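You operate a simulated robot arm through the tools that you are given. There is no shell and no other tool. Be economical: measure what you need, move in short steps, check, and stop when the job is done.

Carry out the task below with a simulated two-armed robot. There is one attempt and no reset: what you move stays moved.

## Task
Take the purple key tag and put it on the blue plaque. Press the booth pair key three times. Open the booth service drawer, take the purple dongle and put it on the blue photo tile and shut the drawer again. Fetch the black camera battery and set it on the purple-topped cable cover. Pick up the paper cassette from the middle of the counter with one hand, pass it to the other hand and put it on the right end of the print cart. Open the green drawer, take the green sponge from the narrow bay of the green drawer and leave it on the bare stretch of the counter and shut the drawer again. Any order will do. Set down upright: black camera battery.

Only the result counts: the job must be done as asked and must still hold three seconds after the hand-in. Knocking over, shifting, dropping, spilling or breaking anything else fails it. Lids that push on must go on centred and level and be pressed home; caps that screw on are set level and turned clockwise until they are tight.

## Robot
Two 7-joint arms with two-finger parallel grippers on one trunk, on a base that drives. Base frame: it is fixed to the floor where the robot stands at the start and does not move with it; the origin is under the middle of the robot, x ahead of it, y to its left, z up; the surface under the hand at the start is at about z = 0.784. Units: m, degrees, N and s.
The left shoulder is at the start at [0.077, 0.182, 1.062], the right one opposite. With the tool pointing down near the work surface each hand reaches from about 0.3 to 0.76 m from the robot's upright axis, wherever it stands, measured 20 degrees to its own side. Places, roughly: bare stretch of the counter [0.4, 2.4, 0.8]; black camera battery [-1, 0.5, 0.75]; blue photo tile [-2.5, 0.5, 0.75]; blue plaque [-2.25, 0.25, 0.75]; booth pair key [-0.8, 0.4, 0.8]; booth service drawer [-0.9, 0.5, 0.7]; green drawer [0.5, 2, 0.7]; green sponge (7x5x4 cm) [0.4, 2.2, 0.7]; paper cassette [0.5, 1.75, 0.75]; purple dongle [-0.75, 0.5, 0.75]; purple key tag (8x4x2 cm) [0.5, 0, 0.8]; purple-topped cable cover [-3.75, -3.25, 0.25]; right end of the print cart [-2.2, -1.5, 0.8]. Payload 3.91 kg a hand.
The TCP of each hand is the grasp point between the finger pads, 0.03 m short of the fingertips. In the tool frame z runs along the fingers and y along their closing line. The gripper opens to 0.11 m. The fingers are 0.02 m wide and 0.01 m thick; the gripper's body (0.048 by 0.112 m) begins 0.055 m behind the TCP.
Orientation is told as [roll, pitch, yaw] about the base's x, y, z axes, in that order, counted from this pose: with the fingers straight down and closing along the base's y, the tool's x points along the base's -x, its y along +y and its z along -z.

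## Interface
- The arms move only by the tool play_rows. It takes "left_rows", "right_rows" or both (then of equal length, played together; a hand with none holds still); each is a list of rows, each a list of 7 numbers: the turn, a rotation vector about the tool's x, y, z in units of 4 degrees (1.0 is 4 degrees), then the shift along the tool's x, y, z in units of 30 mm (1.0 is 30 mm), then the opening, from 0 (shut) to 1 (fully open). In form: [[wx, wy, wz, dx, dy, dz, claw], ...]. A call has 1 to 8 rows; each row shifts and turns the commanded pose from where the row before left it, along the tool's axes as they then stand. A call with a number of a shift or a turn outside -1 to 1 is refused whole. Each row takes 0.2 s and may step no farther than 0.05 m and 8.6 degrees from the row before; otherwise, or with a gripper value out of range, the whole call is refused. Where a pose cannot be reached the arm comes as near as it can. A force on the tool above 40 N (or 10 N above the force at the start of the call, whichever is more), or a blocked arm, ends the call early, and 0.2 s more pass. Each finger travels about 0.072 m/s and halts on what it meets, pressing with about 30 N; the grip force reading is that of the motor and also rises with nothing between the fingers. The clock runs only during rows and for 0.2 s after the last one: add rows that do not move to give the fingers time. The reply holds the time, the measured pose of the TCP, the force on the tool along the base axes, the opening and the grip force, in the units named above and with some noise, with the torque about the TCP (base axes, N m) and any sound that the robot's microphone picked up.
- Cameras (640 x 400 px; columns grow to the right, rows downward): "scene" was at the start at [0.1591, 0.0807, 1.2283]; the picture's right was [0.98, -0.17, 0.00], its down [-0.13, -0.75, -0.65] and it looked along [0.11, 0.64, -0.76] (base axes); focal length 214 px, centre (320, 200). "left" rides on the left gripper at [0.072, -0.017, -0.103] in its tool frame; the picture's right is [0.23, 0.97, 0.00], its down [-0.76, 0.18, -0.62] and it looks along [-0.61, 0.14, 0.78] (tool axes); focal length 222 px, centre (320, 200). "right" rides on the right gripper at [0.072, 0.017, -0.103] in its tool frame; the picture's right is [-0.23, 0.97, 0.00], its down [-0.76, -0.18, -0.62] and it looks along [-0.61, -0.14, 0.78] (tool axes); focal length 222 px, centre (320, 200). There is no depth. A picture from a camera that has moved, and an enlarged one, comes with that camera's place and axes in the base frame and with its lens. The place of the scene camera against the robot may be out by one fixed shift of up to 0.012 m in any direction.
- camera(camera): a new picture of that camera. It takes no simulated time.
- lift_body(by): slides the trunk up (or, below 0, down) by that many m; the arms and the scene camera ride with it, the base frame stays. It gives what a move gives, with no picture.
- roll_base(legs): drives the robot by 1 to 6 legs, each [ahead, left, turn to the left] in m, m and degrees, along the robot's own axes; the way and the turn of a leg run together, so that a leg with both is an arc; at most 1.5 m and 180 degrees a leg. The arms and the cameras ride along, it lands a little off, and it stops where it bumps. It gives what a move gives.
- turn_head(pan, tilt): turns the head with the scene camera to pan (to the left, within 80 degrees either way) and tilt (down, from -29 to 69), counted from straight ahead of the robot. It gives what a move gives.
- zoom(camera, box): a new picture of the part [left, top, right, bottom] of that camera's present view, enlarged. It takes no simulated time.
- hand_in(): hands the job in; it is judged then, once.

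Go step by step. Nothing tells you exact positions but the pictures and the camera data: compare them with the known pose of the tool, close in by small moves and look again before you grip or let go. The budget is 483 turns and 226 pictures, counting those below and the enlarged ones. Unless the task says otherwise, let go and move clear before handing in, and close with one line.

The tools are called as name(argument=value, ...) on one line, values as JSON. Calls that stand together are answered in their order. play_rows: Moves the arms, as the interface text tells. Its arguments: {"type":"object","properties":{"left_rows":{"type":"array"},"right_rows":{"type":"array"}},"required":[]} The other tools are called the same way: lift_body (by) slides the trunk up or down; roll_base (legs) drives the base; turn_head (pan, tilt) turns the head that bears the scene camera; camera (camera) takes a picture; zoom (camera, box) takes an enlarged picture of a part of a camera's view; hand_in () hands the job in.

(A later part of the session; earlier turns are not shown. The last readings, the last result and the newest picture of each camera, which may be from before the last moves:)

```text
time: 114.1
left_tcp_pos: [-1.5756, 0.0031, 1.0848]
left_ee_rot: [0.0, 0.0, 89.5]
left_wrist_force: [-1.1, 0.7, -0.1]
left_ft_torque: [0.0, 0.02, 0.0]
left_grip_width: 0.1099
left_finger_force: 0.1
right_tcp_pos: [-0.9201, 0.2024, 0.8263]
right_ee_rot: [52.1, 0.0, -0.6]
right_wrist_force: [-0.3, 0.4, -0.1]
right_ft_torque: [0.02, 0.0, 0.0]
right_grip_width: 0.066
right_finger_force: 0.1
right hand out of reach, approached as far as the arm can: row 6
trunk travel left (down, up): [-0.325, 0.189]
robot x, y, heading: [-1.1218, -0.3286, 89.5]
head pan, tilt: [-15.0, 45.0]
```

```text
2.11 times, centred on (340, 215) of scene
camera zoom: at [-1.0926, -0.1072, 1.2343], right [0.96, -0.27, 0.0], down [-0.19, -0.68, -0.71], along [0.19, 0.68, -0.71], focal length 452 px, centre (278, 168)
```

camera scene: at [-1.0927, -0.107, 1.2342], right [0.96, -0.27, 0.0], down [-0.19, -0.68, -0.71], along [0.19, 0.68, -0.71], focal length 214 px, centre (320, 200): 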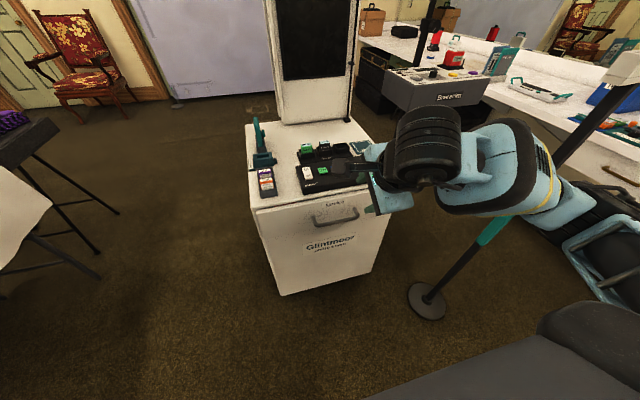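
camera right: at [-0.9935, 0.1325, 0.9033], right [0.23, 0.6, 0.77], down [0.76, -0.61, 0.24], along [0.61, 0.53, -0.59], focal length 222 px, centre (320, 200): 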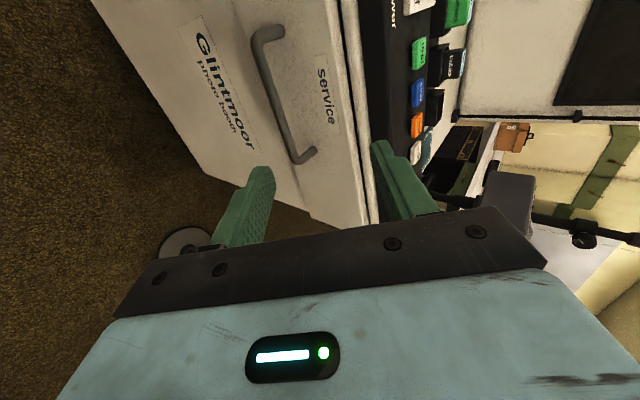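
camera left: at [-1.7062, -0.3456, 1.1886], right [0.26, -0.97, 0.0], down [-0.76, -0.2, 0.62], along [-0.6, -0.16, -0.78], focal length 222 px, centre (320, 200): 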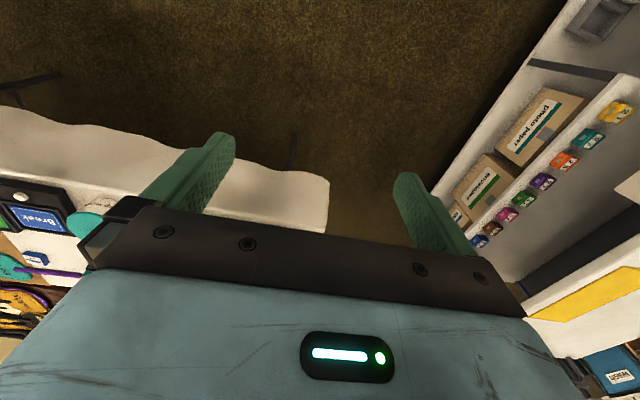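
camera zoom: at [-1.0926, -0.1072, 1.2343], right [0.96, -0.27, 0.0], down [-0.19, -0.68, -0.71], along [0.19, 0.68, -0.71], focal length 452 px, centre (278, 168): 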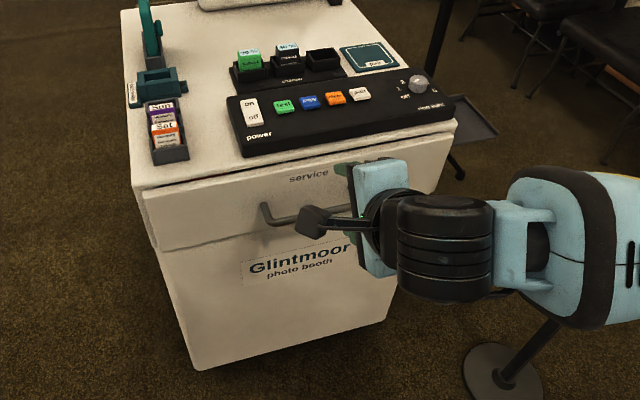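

The tilt is limited here; lower the trunk to gain wrist room, then tilt further.

lift_body(by=-0.15)

play_rows(right_rows=[[-1, 0, 0, 0, 0, 0, 0.5], [-1, 0, 0, 0, 0, 0, 0.5], [-1, 0, 0, 0, 0, 0, 0.5], [-1, 0, 0, 0, 0, 0, 0.5], [-1, 0, 0, 0, 0, 0, 0.5], [-1, 0, 0, 0, 0, 0, 0.5]])

camera(camera="right")

camera(camera="scene")

```text
time: 115.9
left_tcp_pos: [-1.5757, 0.0035, 0.9347]
left_ee_rot: [0.0, 0.0, 89.5]
left_wrist_force: [-0.5, 0.5, 0.3]
left_ft_torque: [0.0, 0.02, 0.01]
left_grip_width: 0.1098
left_finger_force: 0.0
right_tcp_pos: [-0.9204, 0.2015, 0.6764]
right_ee_rot: [52.1, 0.0, -0.5]
right_wrist_force: [0.5, 0.0, 0.0]
right_ft_torque: [0.03, 0.02, 0.01]
right_grip_width: 0.0661
right_finger_force: 0.1
trunk travel left (down, up): [-0.175, 0.339]
robot x, y, heading: [-1.1195, -0.3286, 89.4]
head pan, tilt: [-15.0, 45.0]
```

```text
time: 117.3
left_tcp_pos: [-1.5767, 0.0027, 0.9342]
left_ee_rot: [0.0, 0.0, 89.5]
left_wrist_force: [-0.6, 0.3, 0.2]
left_ft_torque: [0.02, -0.02, 0.01]
left_grip_width: 0.11
left_finger_force: 0.1
right_tcp_pos: [-0.921, 0.2016, 0.6767]
right_ee_rot: [52.0, 0.1, -0.5]
right_wrist_force: [-0.2, 0.6, 0.0]
right_ft_torque: [0.03, -0.04, 0.01]
right_grip_width: 0.0548
right_finger_force: 0.0
right hand out of reach, approached as far as the arm can: row 1, 2, 3, 4, 5, 6
trunk travel left (down, up): [-0.175, 0.339]
robot x, y, heading: [-1.1204, -0.329, 89.4]
head pan, tilt: [-15.0, 45.0]
```

```text
169 pictures are left
camera right: at [-0.9933, 0.1316, 0.7533], right [0.23, 0.6, 0.77], down [0.76, -0.61, 0.24], along [0.61, 0.52, -0.59], focal length 222 px, centre (320, 200)
```

right: 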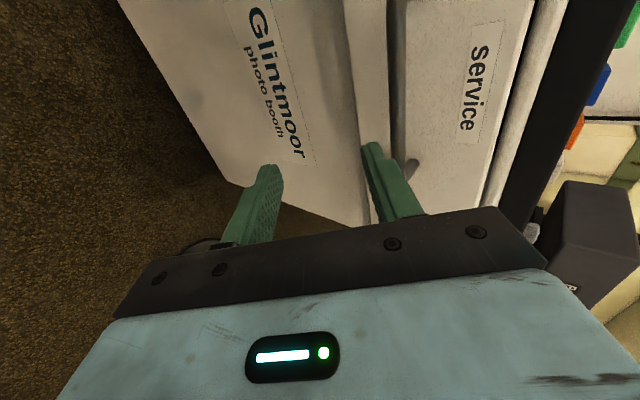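

```text
168 pictures are left
camera scene: at [-1.0923, -0.0596, 1.0757], right [0.96, -0.27, 0.0], down [-0.19, -0.68, -0.71], along [0.19, 0.68, -0.71], focal length 214 px, centre (320, 200)
```

scene: 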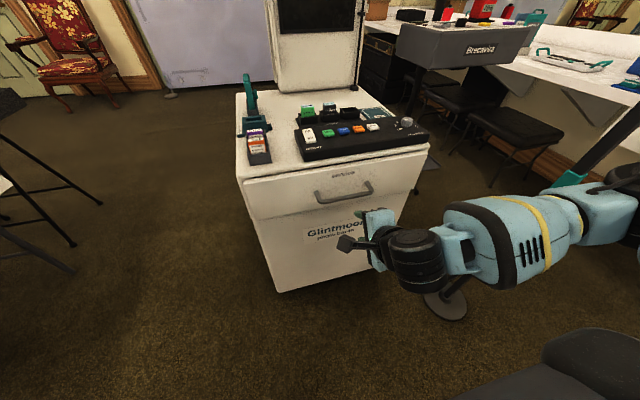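

Joint limit at 52°. Test the commanded frame with a small retreat.

play_rows(right_rows=[[0, 0, 0, 0, 0, -1, 0.4], [0, 0, 0, 0, 0, 0, 0.4]])

```text
time: 117.9
left_tcp_pos: [-1.5761, 0.0037, 0.9337]
left_ee_rot: [0.0, 0.0, 89.5]
left_wrist_force: [-0.1, -0.4, -0.1]
left_ft_torque: [-0.03, -0.03, 0.02]
left_grip_width: 0.1101
left_finger_force: 0.0
right_tcp_pos: [-0.9206, 0.1764, 0.695]
right_ee_rot: [52.0, 0.0, -0.5]
right_wrist_force: [0.0, -0.3, 0.0]
right_ft_torque: [-0.01, 0.02, 0.0]
right_grip_width: 0.0441
right_finger_force: 0.1
trunk travel left (down, up): [-0.175, 0.339]
robot x, y, heading: [-1.1244, -0.3298, 89.7]
head pan, tilt: [-15.0, 45.0]
```

Commanded frame is 52° too — workable. Move to a pre-grasp just above and in front of the bar.

play_rows(right_rows=[[0, 0, 0, 0, 0.86, 0.556, 0.36], [0, 0, 0, 0, 0.86, 0.556, 0.36], [0, 0, 0, 0, 0.86, 0.556, 0.36]])

camera(camera="right")

zoom(camera="scene", box=[220, 120, 460, 310])

```text
time: 118.7
left_tcp_pos: [-1.576, 0.0041, 0.9338]
left_ee_rot: [0.1, 0.0, 89.5]
left_wrist_force: [0.3, 0.5, -0.7]
left_ft_torque: [-0.04, 0.01, 0.02]
left_grip_width: 0.1099
left_finger_force: 0.1
right_tcp_pos: [-0.9198, 0.2649, 0.7265]
right_ee_rot: [52.0, -0.1, -0.5]
right_wrist_force: [-0.4, -0.2, -0.1]
right_ft_torque: [0.0, -0.02, 0.04]
right_grip_width: 0.0395
right_finger_force: 0.0
trunk travel left (down, up): [-0.175, 0.339]
robot x, y, heading: [-1.1156, -0.3289, 89.6]
head pan, tilt: [-15.0, 45.0]
```

```text
167 pictures are left
camera right: at [-0.9932, 0.1961, 0.8026], right [0.23, 0.6, 0.77], down [0.76, -0.61, 0.24], along [0.61, 0.52, -0.59], focal length 222 px, centre (320, 200)
```

right: 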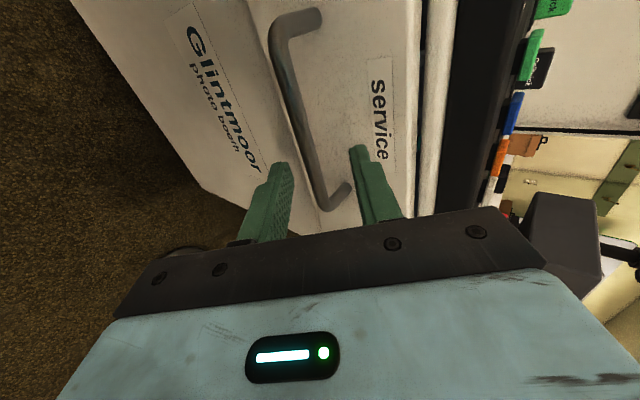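

```text
2.11 times, centred on (340, 215) of scene
camera zoom: at [-1.0924, -0.0594, 1.0756], right [0.96, -0.27, 0.0], down [-0.19, -0.68, -0.71], along [0.19, 0.68, -0.71], focal length 452 px, centre (278, 168)
```

zoom: 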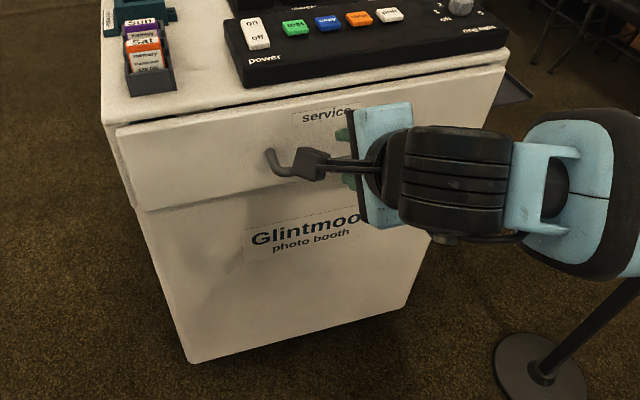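

Re-triangulating, the bar is at about (y 0.34, z 0.65). Adjust and advance in steps.

play_rows(right_rows=[[0, 0, 0, 0, -0.4, 0, 0.4], [0, 0, 0, 0, 0, 0.7, 0.4], [0, 0, 0, 0, 0, 0.7, 0.4]])

camera(camera="right")

```text
time: 119.5
left_tcp_pos: [-1.5766, 0.0042, 0.9339]
left_ee_rot: [-0.1, 0.0, 89.4]
left_wrist_force: [0.3, -0.3, -0.3]
left_ft_torque: [-0.02, 0.0, 0.04]
left_grip_width: 0.1101
left_finger_force: 0.0
right_tcp_pos: [-0.9192, 0.2916, 0.6885]
right_ee_rot: [52.0, 0.1, -0.5]
right_wrist_force: [-0.2, -0.6, 0.0]
right_ft_torque: [-0.01, 0.0, 0.01]
right_grip_width: 0.0443
right_finger_force: 0.1
trunk travel left (down, up): [-0.175, 0.339]
robot x, y, heading: [-1.1251, -0.3294, 89.4]
head pan, tilt: [-15.0, 45.0]
```

```text
165 pictures are left
camera right: at [-0.9933, 0.2215, 0.7667], right [0.23, 0.6, 0.77], down [0.76, -0.61, 0.24], along [0.61, 0.52, -0.59], focal length 222 px, centre (320, 200)
```

right: 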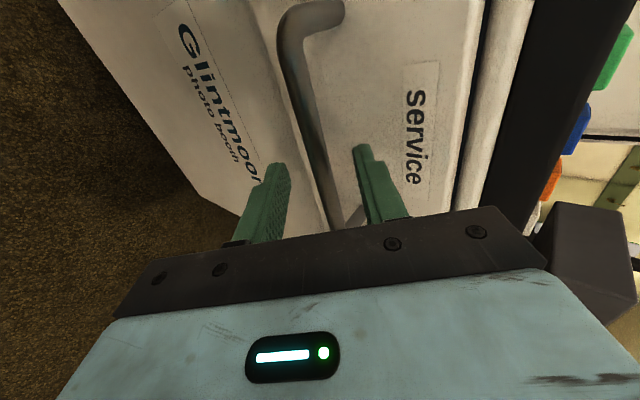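

The bar is centred between the fingers. Advance and close.

play_rows(right_rows=[[0, 0, 0, 0, 0, 0.6, 0.4], [0, 0, 0, 0, 0, 0.4, 0.4], [0, 0, 0, 0, 0, 0.3, 0.4]])

camera(camera="right")

```text
time: 120.2
left_tcp_pos: [-1.5751, 0.0024, 0.9349]
left_ee_rot: [0.0, -0.2, 89.3]
left_wrist_force: [0.2, 0.1, 0.9]
left_ft_torque: [-0.02, 0.0, -0.02]
left_grip_width: 0.1101
left_finger_force: 0.0
right_tcp_pos: [-0.9182, 0.31, 0.6754]
right_ee_rot: [52.4, 0.2, -0.4]
right_wrist_force: [4.2, -32.9, 15.1]
right_ft_torque: [0.8, 0.05, -0.07]
right_grip_width: 0.0399
right_finger_force: 0.0
trunk travel left (down, up): [-0.175, 0.339]
robot x, y, heading: [-1.1236, -0.3275, 89.7]
head pan, tilt: [-15.0, 45.0]
stopped in row 3 (right hand): the force on the tool passed its limit at 49 N (the readings are from after the stop); the commanded pose is now the measured one
```

```text
164 pictures are left
camera right: at [-0.9918, 0.2408, 0.7531], right [0.23, 0.59, 0.77], down [0.76, -0.61, 0.24], along [0.61, 0.53, -0.59], focal length 222 px, centre (320, 200)
```

right: 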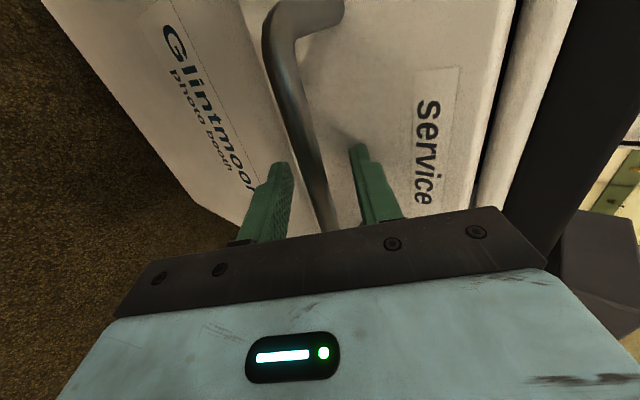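

The upper fingertip touches the drawer front (y≈0.352); the bar is between the fingers. Back off 3 mm and close.

play_rows(right_rows=[[0, 0, 0, 0, 0, -0.12, 0.4], [0, 0, 0, 0, 0, 0, 0], [0, 0, 0, 0, 0, 0, 0], [0, 0, 0, 0, 0, 0, 0]])

camera(camera="right")

```text
time: 121.2
left_tcp_pos: [-1.576, 0.0043, 0.9331]
left_ee_rot: [0.0, 0.0, 89.4]
left_wrist_force: [-0.1, -0.1, 0.6]
left_ft_torque: [0.0, 0.01, 0.02]
left_grip_width: 0.1101
left_finger_force: 0.2
right_tcp_pos: [-0.9188, 0.3121, 0.6725]
right_ee_rot: [52.1, 0.0, -0.4]
right_wrist_force: [-1.1, 5.6, -1.6]
right_ft_torque: [0.05, -0.82, -0.03]
right_grip_width: 0.0129
right_finger_force: 44.9
trunk travel left (down, up): [-0.175, 0.339]
robot x, y, heading: [-1.1225, -0.3267, 89.3]
head pan, tilt: [-15.0, 45.0]
```

```text
163 pictures are left
camera right: at [-0.9924, 0.2422, 0.7502], right [0.23, 0.6, 0.77], down [0.76, -0.61, 0.24], along [0.61, 0.53, -0.59], focal length 222 px, centre (320, 200)
```

right: 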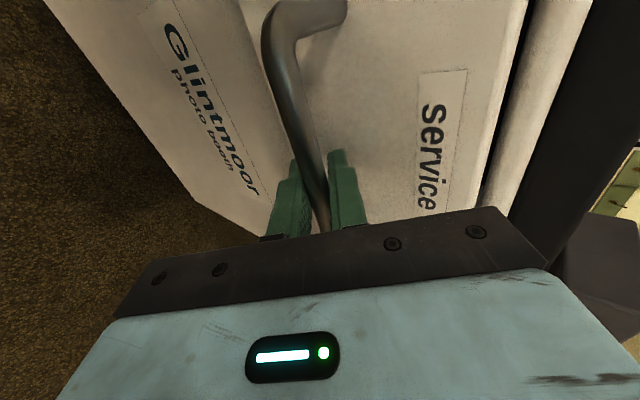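

Gripped. Pull along -y.

play_rows(right_rows=[[0, 0, 0, 0, -0.4, -0.51, 0], [0, 0, 0, 0, -0.5, -0.64, 0], [0, 0, 0, 0, -0.5, -0.64, 0], [0, 0, 0, 0, -0.5, -0.64, 0], [0, 0, 0, 0, -0.5, -0.64, 0], [0, 0, 0, 0, 0, 0, 0]])

camera(camera="scene")

```text
time: 122.6
left_tcp_pos: [-1.5746, 0.004, 0.9338]
left_ee_rot: [-0.1, -0.1, 89.4]
left_wrist_force: [0.3, 0.2, 0.1]
left_ft_torque: [-0.04, -0.01, 0.0]
left_grip_width: 0.1099
left_finger_force: 0.1
right_tcp_pos: [-0.9173, 0.1961, 0.6724]
right_ee_rot: [52.2, 0.1, -0.5]
right_wrist_force: [12.6, 0.4, 6.6]
right_ft_torque: [-0.02, -0.98, -0.11]
right_grip_width: 0.0127
right_finger_force: 44.7
trunk travel left (down, up): [-0.175, 0.339]
robot x, y, heading: [-1.1216, -0.3283, 89.6]
head pan, tilt: [-15.0, 45.0]
```

```text
162 pictures are left
camera scene: at [-1.0911, -0.0606, 1.0758], right [0.96, -0.27, 0.0], down [-0.19, -0.68, -0.71], along [0.19, 0.68, -0.71], focal length 214 px, centre (320, 200)
```

scene: 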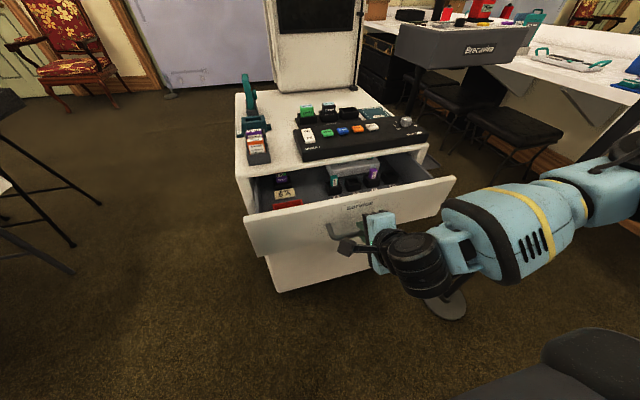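

The drawer is opening. Zoom to see the dongles.

zoom(camera="scene", box=[230, 130, 470, 260])

```text
2.67 times, centred on (350, 195) of scene
camera zoom: at [-1.0911, -0.0606, 1.0758], right [0.96, -0.27, 0.0], down [-0.19, -0.68, -0.71], along [0.19, 0.68, -0.71], focal length 572 px, centre (240, 213)
```

zoom: 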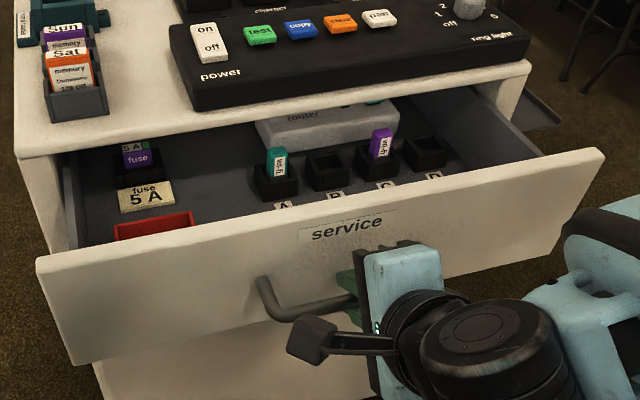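

The purple wi-fi dongle is in socket C. Pull the drawer another 9 cm.

play_rows(right_rows=[[0, 0, 0, 0, -0.5, -0.64, 0], [0, 0, 0, 0, -0.5, -0.64, 0], [0, 0, 0, 0, -0.5, -0.64, 0], [0, 0, 0, 0, -0.3, -0.4, 0], [0, 0, 0, 0, 0, 0, 0]])

zoom(camera="scene", box=[230, 130, 470, 290])

```text
time: 122.9
left_tcp_pos: [-1.5746, 0.0053, 0.9338]
left_ee_rot: [-0.1, 0.0, 89.3]
left_wrist_force: [-0.3, -0.5, 0.0]
left_ft_torque: [0.01, -0.01, 0.0]
left_grip_width: 0.1099
left_finger_force: 0.1
right_tcp_pos: [-0.9181, 0.1849, 0.6729]
right_ee_rot: [52.5, 0.0, -1.0]
right_wrist_force: [5.5, -1.6, 1.1]
right_ft_torque: [0.0, -1.52, -0.29]
right_grip_width: 0.013
right_finger_force: 44.9
trunk travel left (down, up): [-0.175, 0.339]
robot x, y, heading: [-1.1205, -0.3283, 89.3]
head pan, tilt: [-15.0, 45.0]
stopped in row 1 (right hand): the force on the tool passed its limit at 43 N (the readings are from after the stop); the commanded pose is now the measured one
```

```text
2.50 times, centred on (350, 210) of scene
camera zoom: at [-1.0909, -0.0604, 1.0756], right [0.96, -0.27, 0.0], down [-0.19, -0.68, -0.71], along [0.19, 0.68, -0.71], focal length 536 px, centre (245, 175)
```

zoom: 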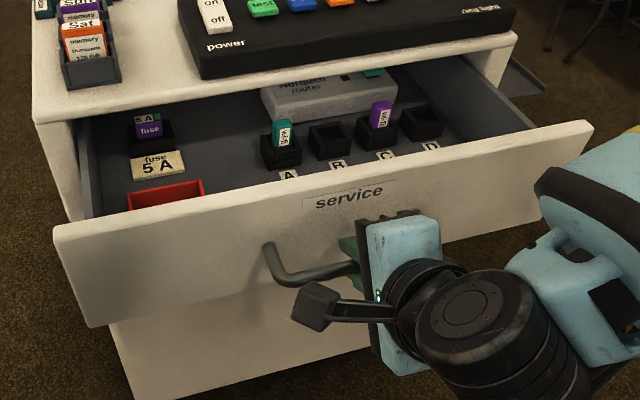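

It stopped at 43 N; try a slower pull to see whether this is the end stop.

play_rows(right_rows=[[0, 0, 0, 0, -0.2, -0.26, 0], [0, 0, 0, 0, -0.2, -0.26, 0], [0, 0, 0, 0, -0.2, -0.26, 0]])

```text
time: 123.7
left_tcp_pos: [-1.5725, 0.0064, 0.9354]
left_ee_rot: [0.2, 0.1, 89.4]
left_wrist_force: [-0.4, 0.7, 0.6]
left_ft_torque: [-0.01, 0.0, 0.0]
left_grip_width: 0.11
left_finger_force: 0.0
right_tcp_pos: [-0.9179, 0.1552, 0.6736]
right_ee_rot: [52.0, 0.1, -1.1]
right_wrist_force: [27.6, 0.3, -8.1]
right_ft_torque: [-0.01, -0.31, 1.14]
right_grip_width: 0.0128
right_finger_force: 44.9
trunk travel left (down, up): [-0.175, 0.339]
robot x, y, heading: [-1.1176, -0.3264, 89.4]
head pan, tilt: [-15.0, 45.0]
```

It moves on when pulled slowly; a side force has built up, so relieve it with a small +x shift and continue.

play_rows(right_rows=[[0, 0, 0, -0.12, 0, 0, 0], [0, 0, 0, -0.03, -0.2, -0.26, 0], [0, 0, 0, -0.03, -0.2, -0.26, 0], [0, 0, 0, -0.03, -0.2, -0.26, 0], [0, 0, 0, 0, -0.2, -0.26, 0]])

zoom(camera="scene", box=[230, 130, 470, 290])

```text
time: 124.8
left_tcp_pos: [-1.5738, 0.0048, 0.9348]
left_ee_rot: [0.0, 0.0, 89.3]
left_wrist_force: [0.3, -0.4, 0.8]
left_ft_torque: [-0.01, 0.02, -0.03]
left_grip_width: 0.11
left_finger_force: 0.1
right_tcp_pos: [-0.9209, 0.1436, 0.6737]
right_ee_rot: [52.6, -0.5, -2.0]
right_wrist_force: [5.6, -2.5, 1.1]
right_ft_torque: [0.07, -1.38, -0.08]
right_grip_width: 0.0127
right_finger_force: 44.6
right hand out of reach, approached as far as the arm can: row 2, 3, 4, 5
trunk travel left (down, up): [-0.175, 0.339]
robot x, y, heading: [-1.12, -0.3291, 89.3]
head pan, tilt: [-15.0, 45.0]
stopped in row 5 (right hand): the force on the tool passed its limit at 40 N (the readings are from after the stop); the commanded pose is now the measured one
```

```text
2.50 times, centred on (350, 210) of scene
camera zoom: at [-1.0903, -0.0604, 1.0759], right [0.96, -0.27, 0.0], down [-0.19, -0.68, -0.71], along [0.19, 0.68, -0.71], focal length 536 px, centre (245, 175)
```

zoom: 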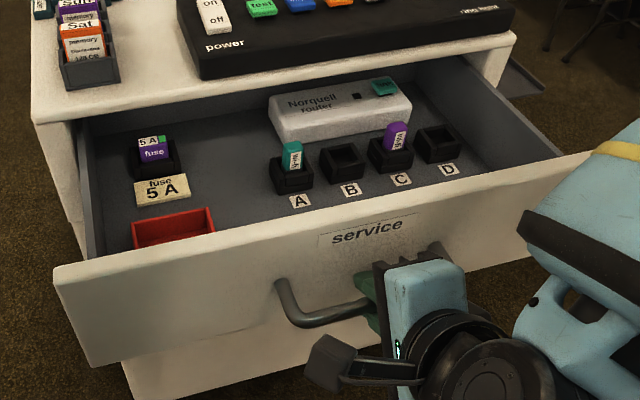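

The arm is at its limit; back the base 5 cm to open the drawer a bit more.

roll_base(legs=[[-0.05, 0, 0]])

zoom(camera="scene", box=[230, 130, 470, 290])

```text
time: 125.7
left_tcp_pos: [-1.5742, -0.0442, 0.9343]
left_ee_rot: [0.1, 0.1, 89.3]
left_wrist_force: [0.9, 0.4, 1.0]
left_ft_torque: [0.0, 0.0, -0.01]
left_grip_width: 0.1101
left_finger_force: 0.1
right_tcp_pos: [-0.9207, 0.0953, 0.673]
right_ee_rot: [52.7, -0.2, -1.9]
right_wrist_force: [23.4, 1.9, 4.1]
right_ft_torque: [0.07, -1.03, 0.09]
right_grip_width: 0.0128
right_finger_force: 44.7
trunk travel left (down, up): [-0.175, 0.339]
robot x, y, heading: [-1.125, -0.3782, 89.3]
head pan, tilt: [-15.0, 45.0]
```

```text
2.50 times, centred on (350, 210) of scene
camera zoom: at [-1.0897, -0.11, 1.0758], right [0.96, -0.27, 0.0], down [-0.19, -0.68, -0.71], along [0.19, 0.68, -0.71], focal length 536 px, centre (245, 175)
```

zoom: 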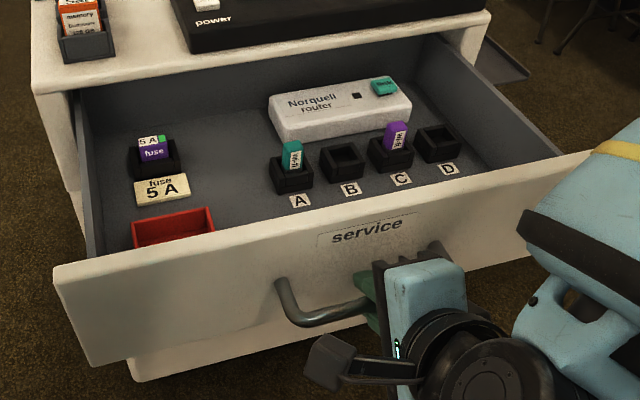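

Drawer open about 22 cm. Release the handle, retreat, and straighten the hand above.

play_rows(right_rows=[[0, 0, 0, 0, 0, 0, 0.4], [0, 0, 0, 0, 0, 0, 0.4], [0, 0, 0, 0, 0, -0.5, 0.4], [0, 0, 0, 0, 0, -1, 0.4], [0, 0, 0, 0, 0, -1, 0.4]])

play_rows(right_rows=[[1, 0, 0, 0, 0.5, -0.4, 0.5], [1, 0, 0, 0, 0.5, -0.4, 0.5], [1, 0, 0, 0, 0.5, -0.5, 0.5], [1, 0, 0, 0, 0.4, -0.5, 0.5], [1, 0, 0, 0, 0.4, -0.6, 0.5], [1, 0, 0, 0, 0.3, -0.6, 0.5], [1, 0, 0, 0, 0.3, -0.6, 0.5], [1, 0, 0, 0, 0.3, -0.6, 0.5]])

play_rows(right_rows=[[1, 0, 0.27, -0.5, 0.5, 0, 0.5], [1, 0, 0.27, -0.5, 0.5, 0, 0.5], [1, 0, 0, -0.5, 0.5, 0, 0.5], [1, 0, 0, -0.5, 0.5, 0, 0.5], [1, 0, 0, -0.5, 0.5, 0, 0.5], [0.2, 0, 0, -0.5, 0.5, 0, 0.5], [0, 0, 0, -0.5, 0.5, 0, 0.5]])

camera(camera="right")

camera(camera="scene")

```text
time: 126.9
left_tcp_pos: [-1.5749, -0.0438, 0.9328]
left_ee_rot: [0.0, 0.0, 89.3]
left_wrist_force: [-0.2, 0.0, -0.8]
left_ft_torque: [0.02, 0.0, -0.02]
left_grip_width: 0.11
left_finger_force: 0.1
right_tcp_pos: [-0.9411, 0.0956, 0.6877]
right_ee_rot: [52.6, -0.4, -1.9]
right_wrist_force: [0.1, -1.1, 0.4]
right_ft_torque: [0.02, 0.0, 0.0]
right_grip_width: 0.0439
right_finger_force: 0.0
right hand out of reach, approached as far as the arm can: row 3, 4, 5
trunk travel left (down, up): [-0.175, 0.339]
robot x, y, heading: [-1.1214, -0.3786, 89.4]
head pan, tilt: [-15.0, 45.0]
```

```text
time: 128.7
left_tcp_pos: [-1.5748, -0.044, 0.9343]
left_ee_rot: [0.1, -0.1, 89.4]
left_wrist_force: [-0.9, 0.2, -0.9]
left_ft_torque: [0.02, -0.01, 0.04]
left_grip_width: 0.1102
left_finger_force: 0.1
right_tcp_pos: [-0.9456, 0.0952, 0.8494]
right_ee_rot: [20.5, -0.5, -1.9]
right_wrist_force: [0.1, -1.0, -0.1]
right_ft_torque: [0.01, -0.02, -0.05]
right_grip_width: 0.0548
right_finger_force: 0.0
right hand out of reach, approached as far as the arm can: row 1
trunk travel left (down, up): [-0.175, 0.339]
robot x, y, heading: [-1.1214, -0.3788, 89.4]
head pan, tilt: [-15.0, 45.0]
```

```text
time: 130.3
left_tcp_pos: [-1.5738, -0.0436, 0.9337]
left_ee_rot: [0.0, 0.0, 89.2]
left_wrist_force: [1.2, -0.8, 0.0]
left_ft_torque: [0.01, -0.05, 0.02]
left_grip_width: 0.1101
left_finger_force: 0.1
right_tcp_pos: [-0.8314, 0.1902, 0.8624]
right_ee_rot: [-0.2, 0.1, -4.0]
right_wrist_force: [-0.2, 0.3, 0.1]
right_ft_torque: [0.0, -0.04, 0.01]
right_grip_width: 0.0548
right_finger_force: 0.0
trunk travel left (down, up): [-0.175, 0.339]
robot x, y, heading: [-1.1213, -0.376, 89.3]
head pan, tilt: [-15.0, 45.0]
```

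```text
157 pictures are left
camera right: at [-0.9033, 0.2131, 0.9654], right [0.29, 0.96, 0.0], down [0.75, -0.23, 0.62], along [0.59, -0.19, -0.78], focal length 222 px, centre (320, 200)
```

right: 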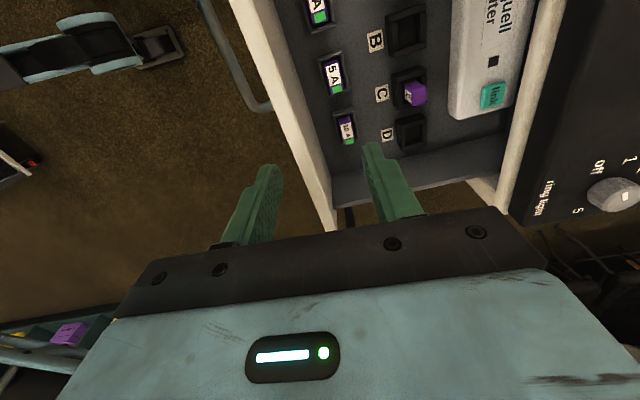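

```text
156 pictures are left
camera scene: at [-1.0909, -0.1094, 1.0756], right [0.96, -0.27, 0.0], down [-0.19, -0.68, -0.71], along [0.19, 0.68, -0.71], focal length 214 px, centre (320, 200)
```

scene: 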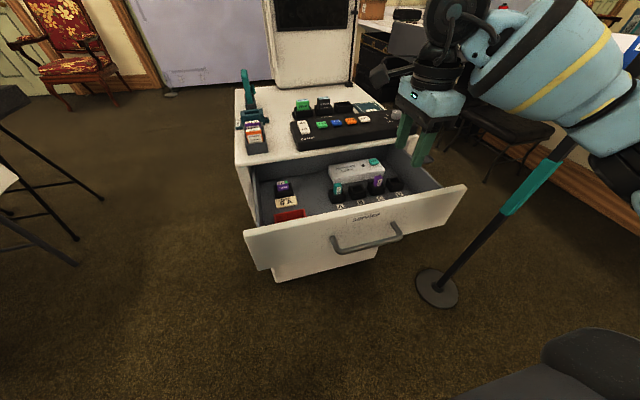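

Zoom on the dongle from the wrist.

zoom(camera="right", box=[300, 10, 520, 180])

```text
2.35 times, centred on (410, 95) of right
camera zoom: at [-0.9033, 0.2131, 0.9654], right [0.29, 0.96, 0.0], down [0.75, -0.23, 0.62], along [0.59, -0.19, -0.78], focal length 523 px, centre (108, 447)
```

zoom: 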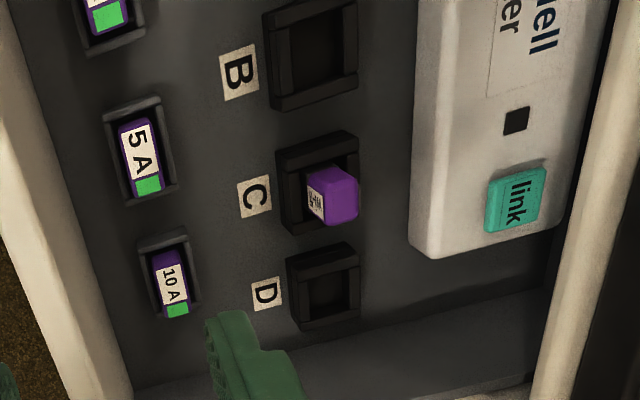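

Dongle ≈ (-0.806, 0.305), top z≈0.67. I'll turn the hand so the fingers close along x and tilt it, keeping clear of the cabinet edge.

play_rows(right_rows=[[0, 0, -1, 0, 0, 0, 0.5], [0, 0, -1, 0, 0, 0, 0.5], [0, 0, -1, 0, 0, 0, 0.5], [0, 0, -1, 0, 0, 0, 0.5], [0, 0, -1, 0, 0, 0, 0.5], [0, 0, -1, 0, 0, 0, 0.5], [0, 0, -1, 0, 0, 0, 0.5], [0, 0, -1, 0, 0, 0, 0.5]])

play_rows(right_rows=[[0, 0, -1, 0, 0, 0, 0.5], [0, 0, -1, 0, 0, 0, 0.5], [0, 0, -1, 0, 0, 0, 0.5], [0, 0, -1, 0, 0, 0, 0.5], [0, 0, -1, 0, 0, 0, 0.5], [0, 0, -1, 0, 0, 0, 0.5], [0, 0, -1, 0, 0, 0, 0.5], [0, 0, -1, 0, 0, 0, 0.5]])

play_rows(right_rows=[[0, 0, -1, 0, 0, 0, 0.5], [0, 0, -1, 0, 0, 0, 0.5], [0, 0, -1, 0, 0, 0, 0.5], [0, 0, -1, 0, 0, 0, 0.5], [0, 0, -1, 0, 0, 0, 0.5], [0, 0, -1, 0, 0, 0, 0.5], [0, 0, -1, 0, 0, 0, 0.5], [0, 0, -0.5, 0, 0, 0, 0.5]])

play_rows(right_rows=[[0, -1, 0, 0, -0.2, 0, 0.5], [0, -1, 0, 0, -0.2, 0, 0.5], [0, -1, 0, 0, -0.2, 0, 0.5], [0, -1, 0, 0, -0.2, 0, 0.5], [0, -1, 0, 0, 0, 0, 0.5], [0, -1, 0, 0, 0, 0, 0.5]])

camera(camera="right")

```text
time: 132.1
left_tcp_pos: [-1.5737, -0.0446, 0.9339]
left_ee_rot: [0.0, -0.1, 89.3]
left_wrist_force: [0.1, 0.1, 0.6]
left_ft_torque: [0.02, -0.02, -0.01]
left_grip_width: 0.11
left_finger_force: 0.1
right_tcp_pos: [-0.8342, 0.19, 0.863]
right_ee_rot: [0.0, 0.3, 28.1]
right_wrist_force: [0.2, 0.8, 0.2]
right_ft_torque: [0.02, -0.01, -0.02]
right_grip_width: 0.0548
right_finger_force: 0.0
trunk travel left (down, up): [-0.175, 0.339]
robot x, y, heading: [-1.1253, -0.3767, 89.5]
head pan, tilt: [-15.0, 45.0]
```

```text
time: 133.9
left_tcp_pos: [-1.5748, -0.0446, 0.9335]
left_ee_rot: [0.1, 0.0, 89.2]
left_wrist_force: [0.2, -0.4, 0.1]
left_ft_torque: [-0.05, 0.05, -0.03]
left_grip_width: 0.1098
left_finger_force: 0.0
right_tcp_pos: [-0.8325, 0.191, 0.8632]
right_ee_rot: [0.2, 0.2, 60.0]
right_wrist_force: [0.1, -1.5, 0.1]
right_ft_torque: [-0.02, -0.02, -0.06]
right_grip_width: 0.0548
right_finger_force: 0.0
trunk travel left (down, up): [-0.175, 0.339]
robot x, y, heading: [-1.1247, -0.3749, 89.1]
head pan, tilt: [-15.0, 45.0]
```

```text
time: 135.7
left_tcp_pos: [-1.5742, -0.0444, 0.9329]
left_ee_rot: [0.0, 0.0, 89.2]
left_wrist_force: [-0.6, 0.4, 0.0]
left_ft_torque: [-0.01, 0.01, 0.02]
left_grip_width: 0.1099
left_finger_force: 0.0
right_tcp_pos: [-0.834, 0.1913, 0.8634]
right_ee_rot: [0.2, 0.1, 90.1]
right_wrist_force: [0.1, -0.3, -0.7]
right_ft_torque: [-0.02, 0.03, 0.0]
right_grip_width: 0.0553
right_finger_force: 0.1
trunk travel left (down, up): [-0.175, 0.339]
robot x, y, heading: [-1.1185, -0.3797, 89.3]
head pan, tilt: [-15.0, 45.0]
```

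```text
time: 137.1
left_tcp_pos: [-1.5741, -0.045, 0.9343]
left_ee_rot: [-0.1, 0.1, 89.4]
left_wrist_force: [-0.2, 0.2, 0.4]
left_ft_torque: [0.03, 0.02, -0.04]
left_grip_width: 0.1102
left_finger_force: 0.0
right_tcp_pos: [-0.8099, 0.1911, 0.8628]
right_ee_rot: [0.2, -24.0, 90.0]
right_wrist_force: [-0.3, -0.7, 0.5]
right_ft_torque: [0.0, -0.02, 0.0]
right_grip_width: 0.0549
right_finger_force: 0.0
trunk travel left (down, up): [-0.175, 0.339]
robot x, y, heading: [-1.1206, -0.3775, 89.2]
head pan, tilt: [-15.0, 45.0]
```

```text
154 pictures are left
camera right: at [-0.8273, 0.0839, 0.9277], right [-0.97, 0.21, 0.1], down [0.18, 0.44, 0.88], along [0.14, 0.87, -0.47], focal length 222 px, centre (320, 200)
```

right: 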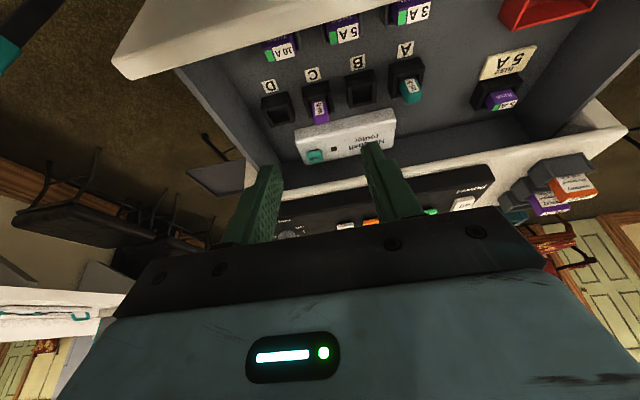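

Dongle confirmed at (-0.806, 0.308, z 0.65–0.67). Approach to 5 cm above.

play_rows(right_rows=[[0, 0, 0, -0.243, -0.13, 0.917, 0.5], [0, 0, 0, -0.243, 0, 0.917, 0.5], [0, 0, 0, -0.243, 0, 0.917, 0.5], [0, 0, 0, -0.243, 0, 0.917, 0.5], [0, 0, 0, -0.243, 0, 0.917, 0.5], [0, 0, 0, -0.243, 0, 0.917, 0.5]])

camera(camera="right")

zoom(camera="scene", box=[260, 110, 460, 260])

```text
time: 138.5
left_tcp_pos: [-1.5735, -0.0428, 0.9328]
left_ee_rot: [-0.1, 0.1, 89.3]
left_wrist_force: [-0.5, 0.0, -0.1]
left_ft_torque: [0.0, 0.01, 0.0]
left_grip_width: 0.11
left_finger_force: 0.1
right_tcp_pos: [-0.8062, 0.3006, 0.7287]
right_ee_rot: [0.2, -23.8, 89.9]
right_wrist_force: [0.0, -0.2, 0.8]
right_ft_torque: [0.01, -0.01, -0.04]
right_grip_width: 0.0551
right_finger_force: 0.1
trunk travel left (down, up): [-0.175, 0.339]
robot x, y, heading: [-1.1243, -0.3823, 89.3]
head pan, tilt: [-15.0, 45.0]
```

```text
153 pictures are left
camera right: at [-0.8233, 0.1936, 0.7944], right [-0.97, 0.21, 0.1], down [0.18, 0.44, 0.88], along [0.14, 0.87, -0.47], focal length 222 px, centre (320, 200)
```

right: 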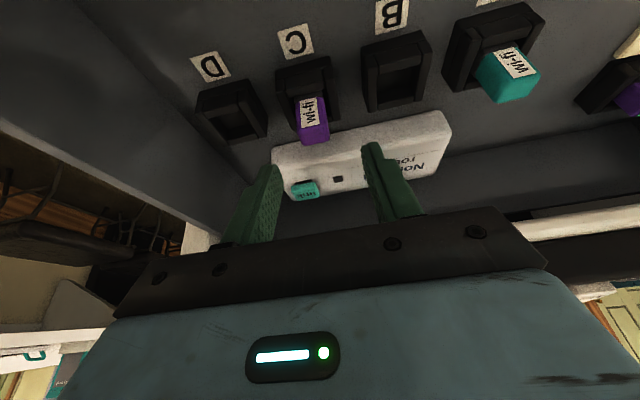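

```text
2.67 times, centred on (360, 185) of scene
camera zoom: at [-1.0911, -0.1092, 1.0756], right [0.96, -0.27, 0.0], down [-0.19, -0.68, -0.71], along [0.19, 0.68, -0.71], focal length 572 px, centre (213, 240)
```

zoom: 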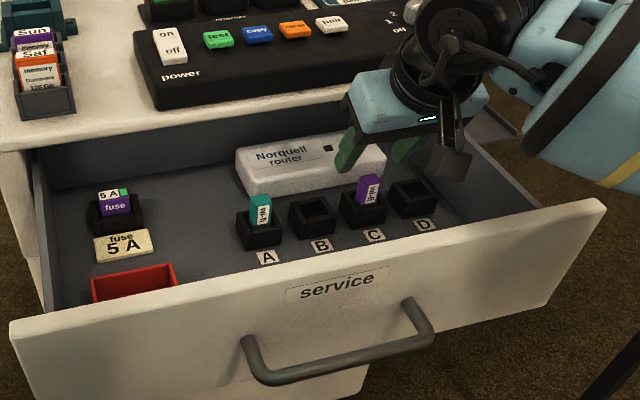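

Well centred. Go straight down 5 cm and close.

play_rows(right_rows=[[0, 0, 0, 0.33, 0, 0.745, 0.5], [0, 0, 0, 0.33, 0, 0.745, 0.5]])

camera(camera="right")

zoom(camera="scene", box=[320, 130, 440, 230])

```text
time: 139.1
left_tcp_pos: [-1.5755, -0.0447, 0.9346]
left_ee_rot: [0.0, -0.1, 89.4]
left_wrist_force: [0.2, 0.3, -0.1]
left_ft_torque: [-0.01, -0.02, 0.0]
left_grip_width: 0.11
left_finger_force: 0.1
right_tcp_pos: [-0.8078, 0.2997, 0.6823]
right_ee_rot: [0.2, -24.0, 89.9]
right_wrist_force: [2.0, 2.2, 6.7]
right_ft_torque: [-1.02, 0.2, 0.25]
right_grip_width: 0.0551
right_finger_force: 0.0
trunk travel left (down, up): [-0.175, 0.339]
robot x, y, heading: [-1.1211, -0.3751, 89.6]
head pan, tilt: [-15.0, 45.0]
```

```text
151 pictures are left
camera right: at [-0.8242, 0.1921, 0.7486], right [-0.97, 0.21, 0.1], down [0.18, 0.44, 0.88], along [0.14, 0.87, -0.47], focal length 222 px, centre (320, 200)
```

right: 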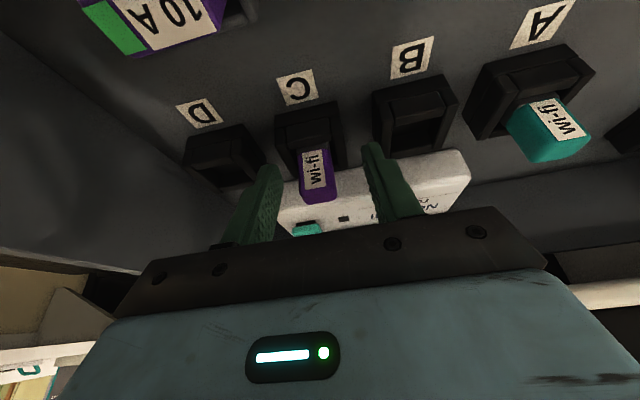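

```text
4.00 times, centred on (380, 180) of scene
camera zoom: at [-1.0912, -0.1099, 1.0759], right [0.96, -0.27, 0.0], down [-0.19, -0.68, -0.71], along [0.19, 0.68, -0.71], focal length 858 px, centre (80, 280)
```

zoom: 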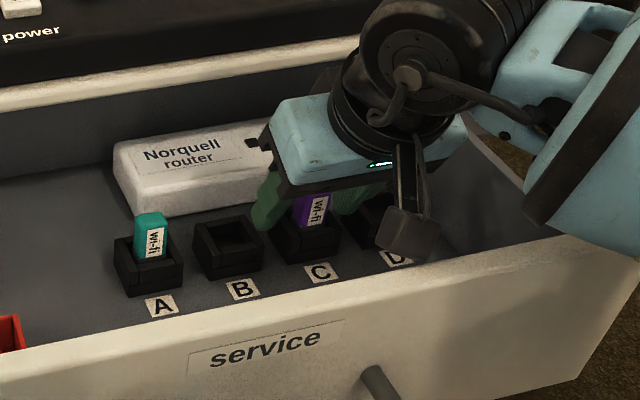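

Slight contact of the camera housing with the drawer front rim; depth suffices. Close and lift straight up.

play_rows(right_rows=[[0, 0, 0, -0.03, 0, -0.07, 0], [0, 0, 0, 0, 0, 0, 0], [0, 0, 0, 0, 0, 0, 0], [0, 0, 0, 0, 0, 0, 0], [0, 0, 0, 0, 0, 0, 0]])

play_rows(right_rows=[[0, 0, 0, -0.16, 0, -0.37, 0], [0, 0, 0, -0.16, 0, -0.37, 0], [0, 0, 0, -0.2, 0, -0.46, 0], [0, 0, 0, -0.2, 0, -0.46, 0]])

camera(camera="right")

```text
time: 140.3
left_tcp_pos: [-1.5746, -0.0449, 0.9341]
left_ee_rot: [0.0, 0.0, 89.3]
left_wrist_force: [0.5, -0.1, 0.6]
left_ft_torque: [-0.03, -0.01, 0.01]
left_grip_width: 0.1101
left_finger_force: 0.2
right_tcp_pos: [-0.8061, 0.298, 0.6836]
right_ee_rot: [0.2, -23.7, 89.9]
right_wrist_force: [8.1, 2.5, -4.7]
right_ft_torque: [1.22, -0.43, -0.01]
right_grip_width: 0.0408
right_finger_force: 45.2
trunk travel left (down, up): [-0.175, 0.339]
robot x, y, heading: [-1.1216, -0.3782, 89.2]
head pan, tilt: [-15.0, 45.0]
```

```text
time: 140.8
left_tcp_pos: [-1.5745, -0.0439, 0.9347]
left_ee_rot: [-0.1, -0.1, 89.3]
left_wrist_force: [-0.7, -0.3, -0.2]
left_ft_torque: [0.03, 0.02, -0.03]
left_grip_width: 0.1099
left_finger_force: 0.1
right_tcp_pos: [-0.8073, 0.2939, 0.6858]
right_ee_rot: [-0.2, -22.1, 90.0]
right_wrist_force: [1.7, 0.0, -16.7]
right_ft_torque: [1.06, -0.25, -0.18]
right_grip_width: 0.0408
right_finger_force: 45.2
trunk travel left (down, up): [-0.175, 0.339]
robot x, y, heading: [-1.1218, -0.3773, 89.1]
head pan, tilt: [-15.0, 45.0]
stopped in row 2 (right hand): the force on the tool passed its limit at 47 N (the readings are from after the stop); the commanded pose is now the measured one
```

```text
149 pictures are left
camera right: at [-0.8234, 0.1884, 0.7542], right [-0.97, 0.21, 0.08], down [0.17, 0.47, 0.87], along [0.14, 0.86, -0.49], focal length 222 px, centre (320, 200)
```

right: 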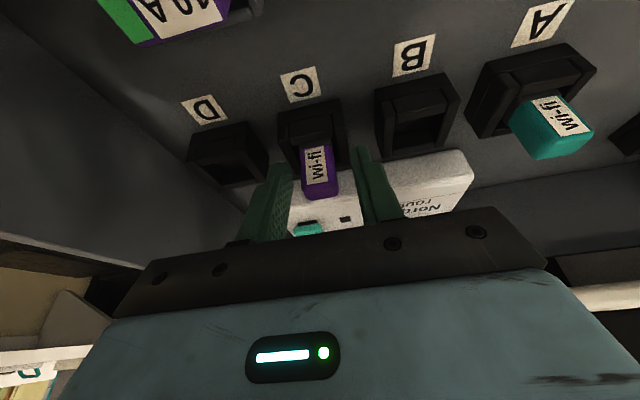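

I clamped the socket, not the dongle. Open, raise about 1.5 cm, and close above the socket rim.

play_rows(right_rows=[[0, 0, 0, 0, 0, 0, 0.5], [0, 0, 0, 0, 0, 0, 0.5], [0, -0.45, 0, -0.16, 0, -0.37, 0.5], [0, 0, 0, 0, 0, 0, 0.35], [0, 0, 0, 0, 0, 0, 0.35]])

camera(camera="right")

zoom(camera="scene", box=[320, 130, 440, 230])

```text
time: 142.0
left_tcp_pos: [-1.5738, -0.0452, 0.9331]
left_ee_rot: [0.0, 0.0, 89.3]
left_wrist_force: [0.4, 0.4, 0.2]
left_ft_torque: [0.0, 0.05, -0.03]
left_grip_width: 0.1099
left_finger_force: 0.1
right_tcp_pos: [-0.8071, 0.2938, 0.7027]
right_ee_rot: [-0.1, -24.5, 90.0]
right_wrist_force: [-0.6, 0.0, 0.7]
right_ft_torque: [0.0, -0.02, 0.01]
right_grip_width: 0.0386
right_finger_force: 0.0
trunk travel left (down, up): [-0.175, 0.339]
robot x, y, heading: [-1.1224, -0.3784, 89.2]
head pan, tilt: [-15.0, 45.0]
```

```text
148 pictures are left
camera right: at [-0.8237, 0.1871, 0.7676], right [-0.97, 0.21, 0.09], down [0.18, 0.44, 0.88], along [0.14, 0.88, -0.46], focal length 222 px, centre (320, 200)
```

right: 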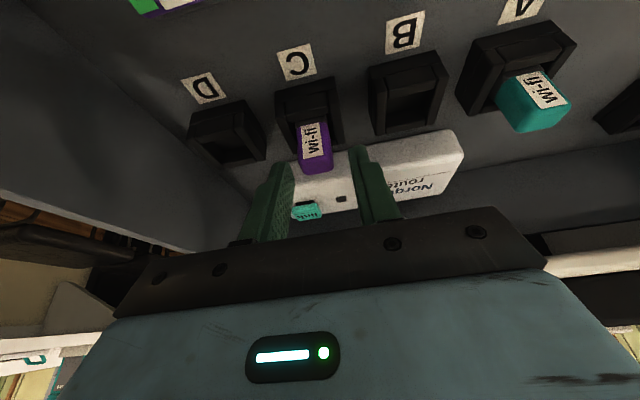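

```text
4.00 times, centred on (380, 180) of scene
camera zoom: at [-1.0911, -0.1096, 1.0757], right [0.96, -0.27, 0.0], down [-0.19, -0.68, -0.71], along [0.19, 0.68, -0.71], focal length 858 px, centre (80, 280)
```

zoom: 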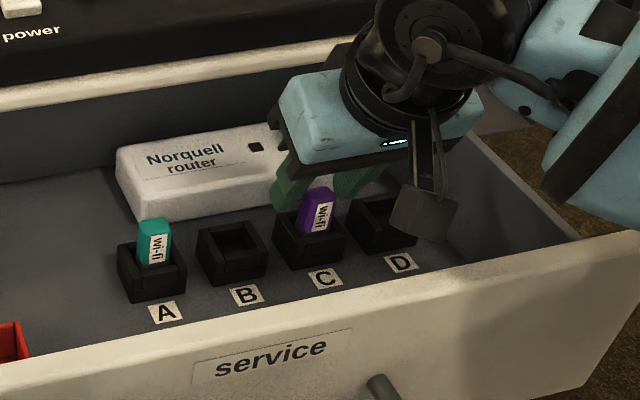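

Triangulating again: dongle at y≈0.285, top z≈0.697, rim 0.663. Reduce the tilt to 10° (raising the camera off the drawer rim) and shift back 12 mm.

play_rows(right_rows=[[0, 0, 0, 0.37, 0, -0.15, 0.4], [0, 1, 0, 0, 0, 0, 0.4], [0, 1, 0, 0, 0, 0, 0.4], [0, 1, 0, 0, 0, 0, 0.4], [0, 0.5, 0, 0, 0, 0, 0.4]])

camera(camera="right")

zoom(camera="scene", box=[320, 130, 440, 230])

```text
time: 143.2
left_tcp_pos: [-1.5753, -0.0442, 0.9338]
left_ee_rot: [0.0, 0.0, 89.3]
left_wrist_force: [0.5, 0.2, -0.8]
left_ft_torque: [-0.02, 0.03, -0.01]
left_grip_width: 0.1101
left_finger_force: 0.1
right_tcp_pos: [-0.808, 0.2829, 0.7021]
right_ee_rot: [-0.1, -10.3, 90.0]
right_wrist_force: [1.0, 0.0, -1.0]
right_ft_torque: [-0.02, 0.02, -0.01]
right_grip_width: 0.0441
right_finger_force: 0.1
trunk travel left (down, up): [-0.175, 0.339]
robot x, y, heading: [-1.1199, -0.3792, 89.3]
head pan, tilt: [-15.0, 45.0]
```

```text
146 pictures are left
camera right: at [-0.8251, 0.1937, 0.7902], right [-0.97, 0.22, 0.04], down [0.18, 0.64, 0.75], along [0.14, 0.74, -0.66], focal length 222 px, centre (320, 200)
```

right: 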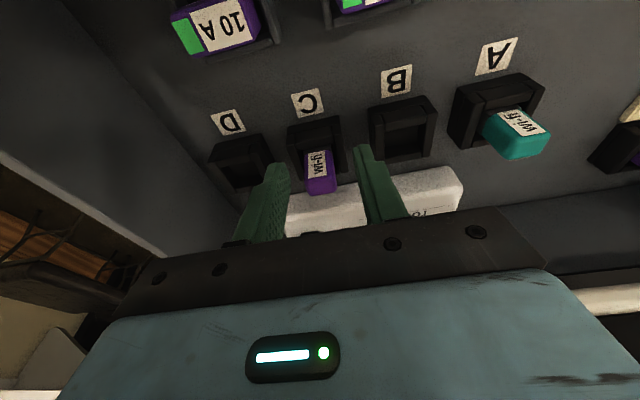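

```text
4.00 times, centred on (380, 180) of scene
camera zoom: at [-1.0911, -0.1095, 1.0757], right [0.96, -0.27, 0.0], down [-0.19, -0.68, -0.71], along [0.19, 0.68, -0.71], focal length 858 px, centre (80, 280)
```

zoom: 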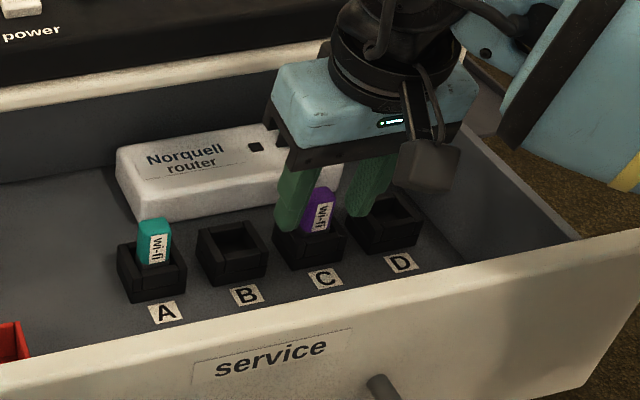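

Fingers straddle the dongle at rim height. Close and lift.

play_rows(right_rows=[[0, 0, 0, 0, 0.07, 0, 0.2], [0, 0, 0, 0, 0, 0, 0], [0, 0, 0, 0, 0, 0, 0], [0, 0, 0, 0, 0, 0, 0]])

camera(camera="right")

```text
time: 144.2
left_tcp_pos: [-1.5739, -0.0446, 0.9326]
left_ee_rot: [0.0, 0.0, 89.3]
left_wrist_force: [0.1, 0.8, -0.2]
left_ft_torque: [0.01, -0.02, 0.03]
left_grip_width: 0.1099
left_finger_force: 0.0
right_tcp_pos: [-0.8082, 0.2825, 0.7005]
right_ee_rot: [-0.1, -10.4, 90.0]
right_wrist_force: [1.8, -0.6, 0.4]
right_ft_torque: [-0.01, -0.09, -0.06]
right_grip_width: 0.0194
right_finger_force: 30.0
trunk travel left (down, up): [-0.175, 0.339]
robot x, y, heading: [-1.1209, -0.3806, 89.1]
head pan, tilt: [-15.0, 45.0]
```

```text
144 pictures are left
camera right: at [-0.8266, 0.1935, 0.7899], right [-0.97, 0.22, 0.04], down [0.18, 0.64, 0.75], along [0.14, 0.74, -0.66], focal length 222 px, centre (320, 200)
```

right: 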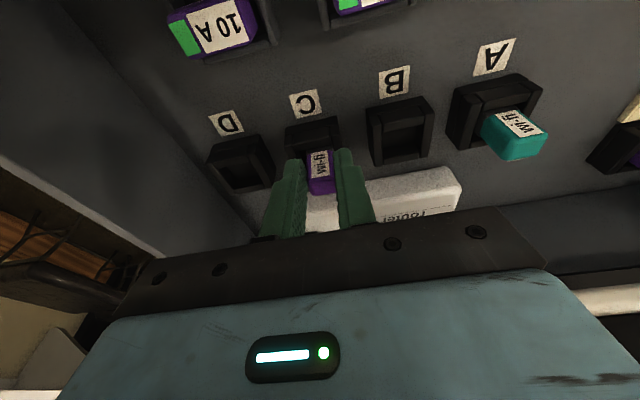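

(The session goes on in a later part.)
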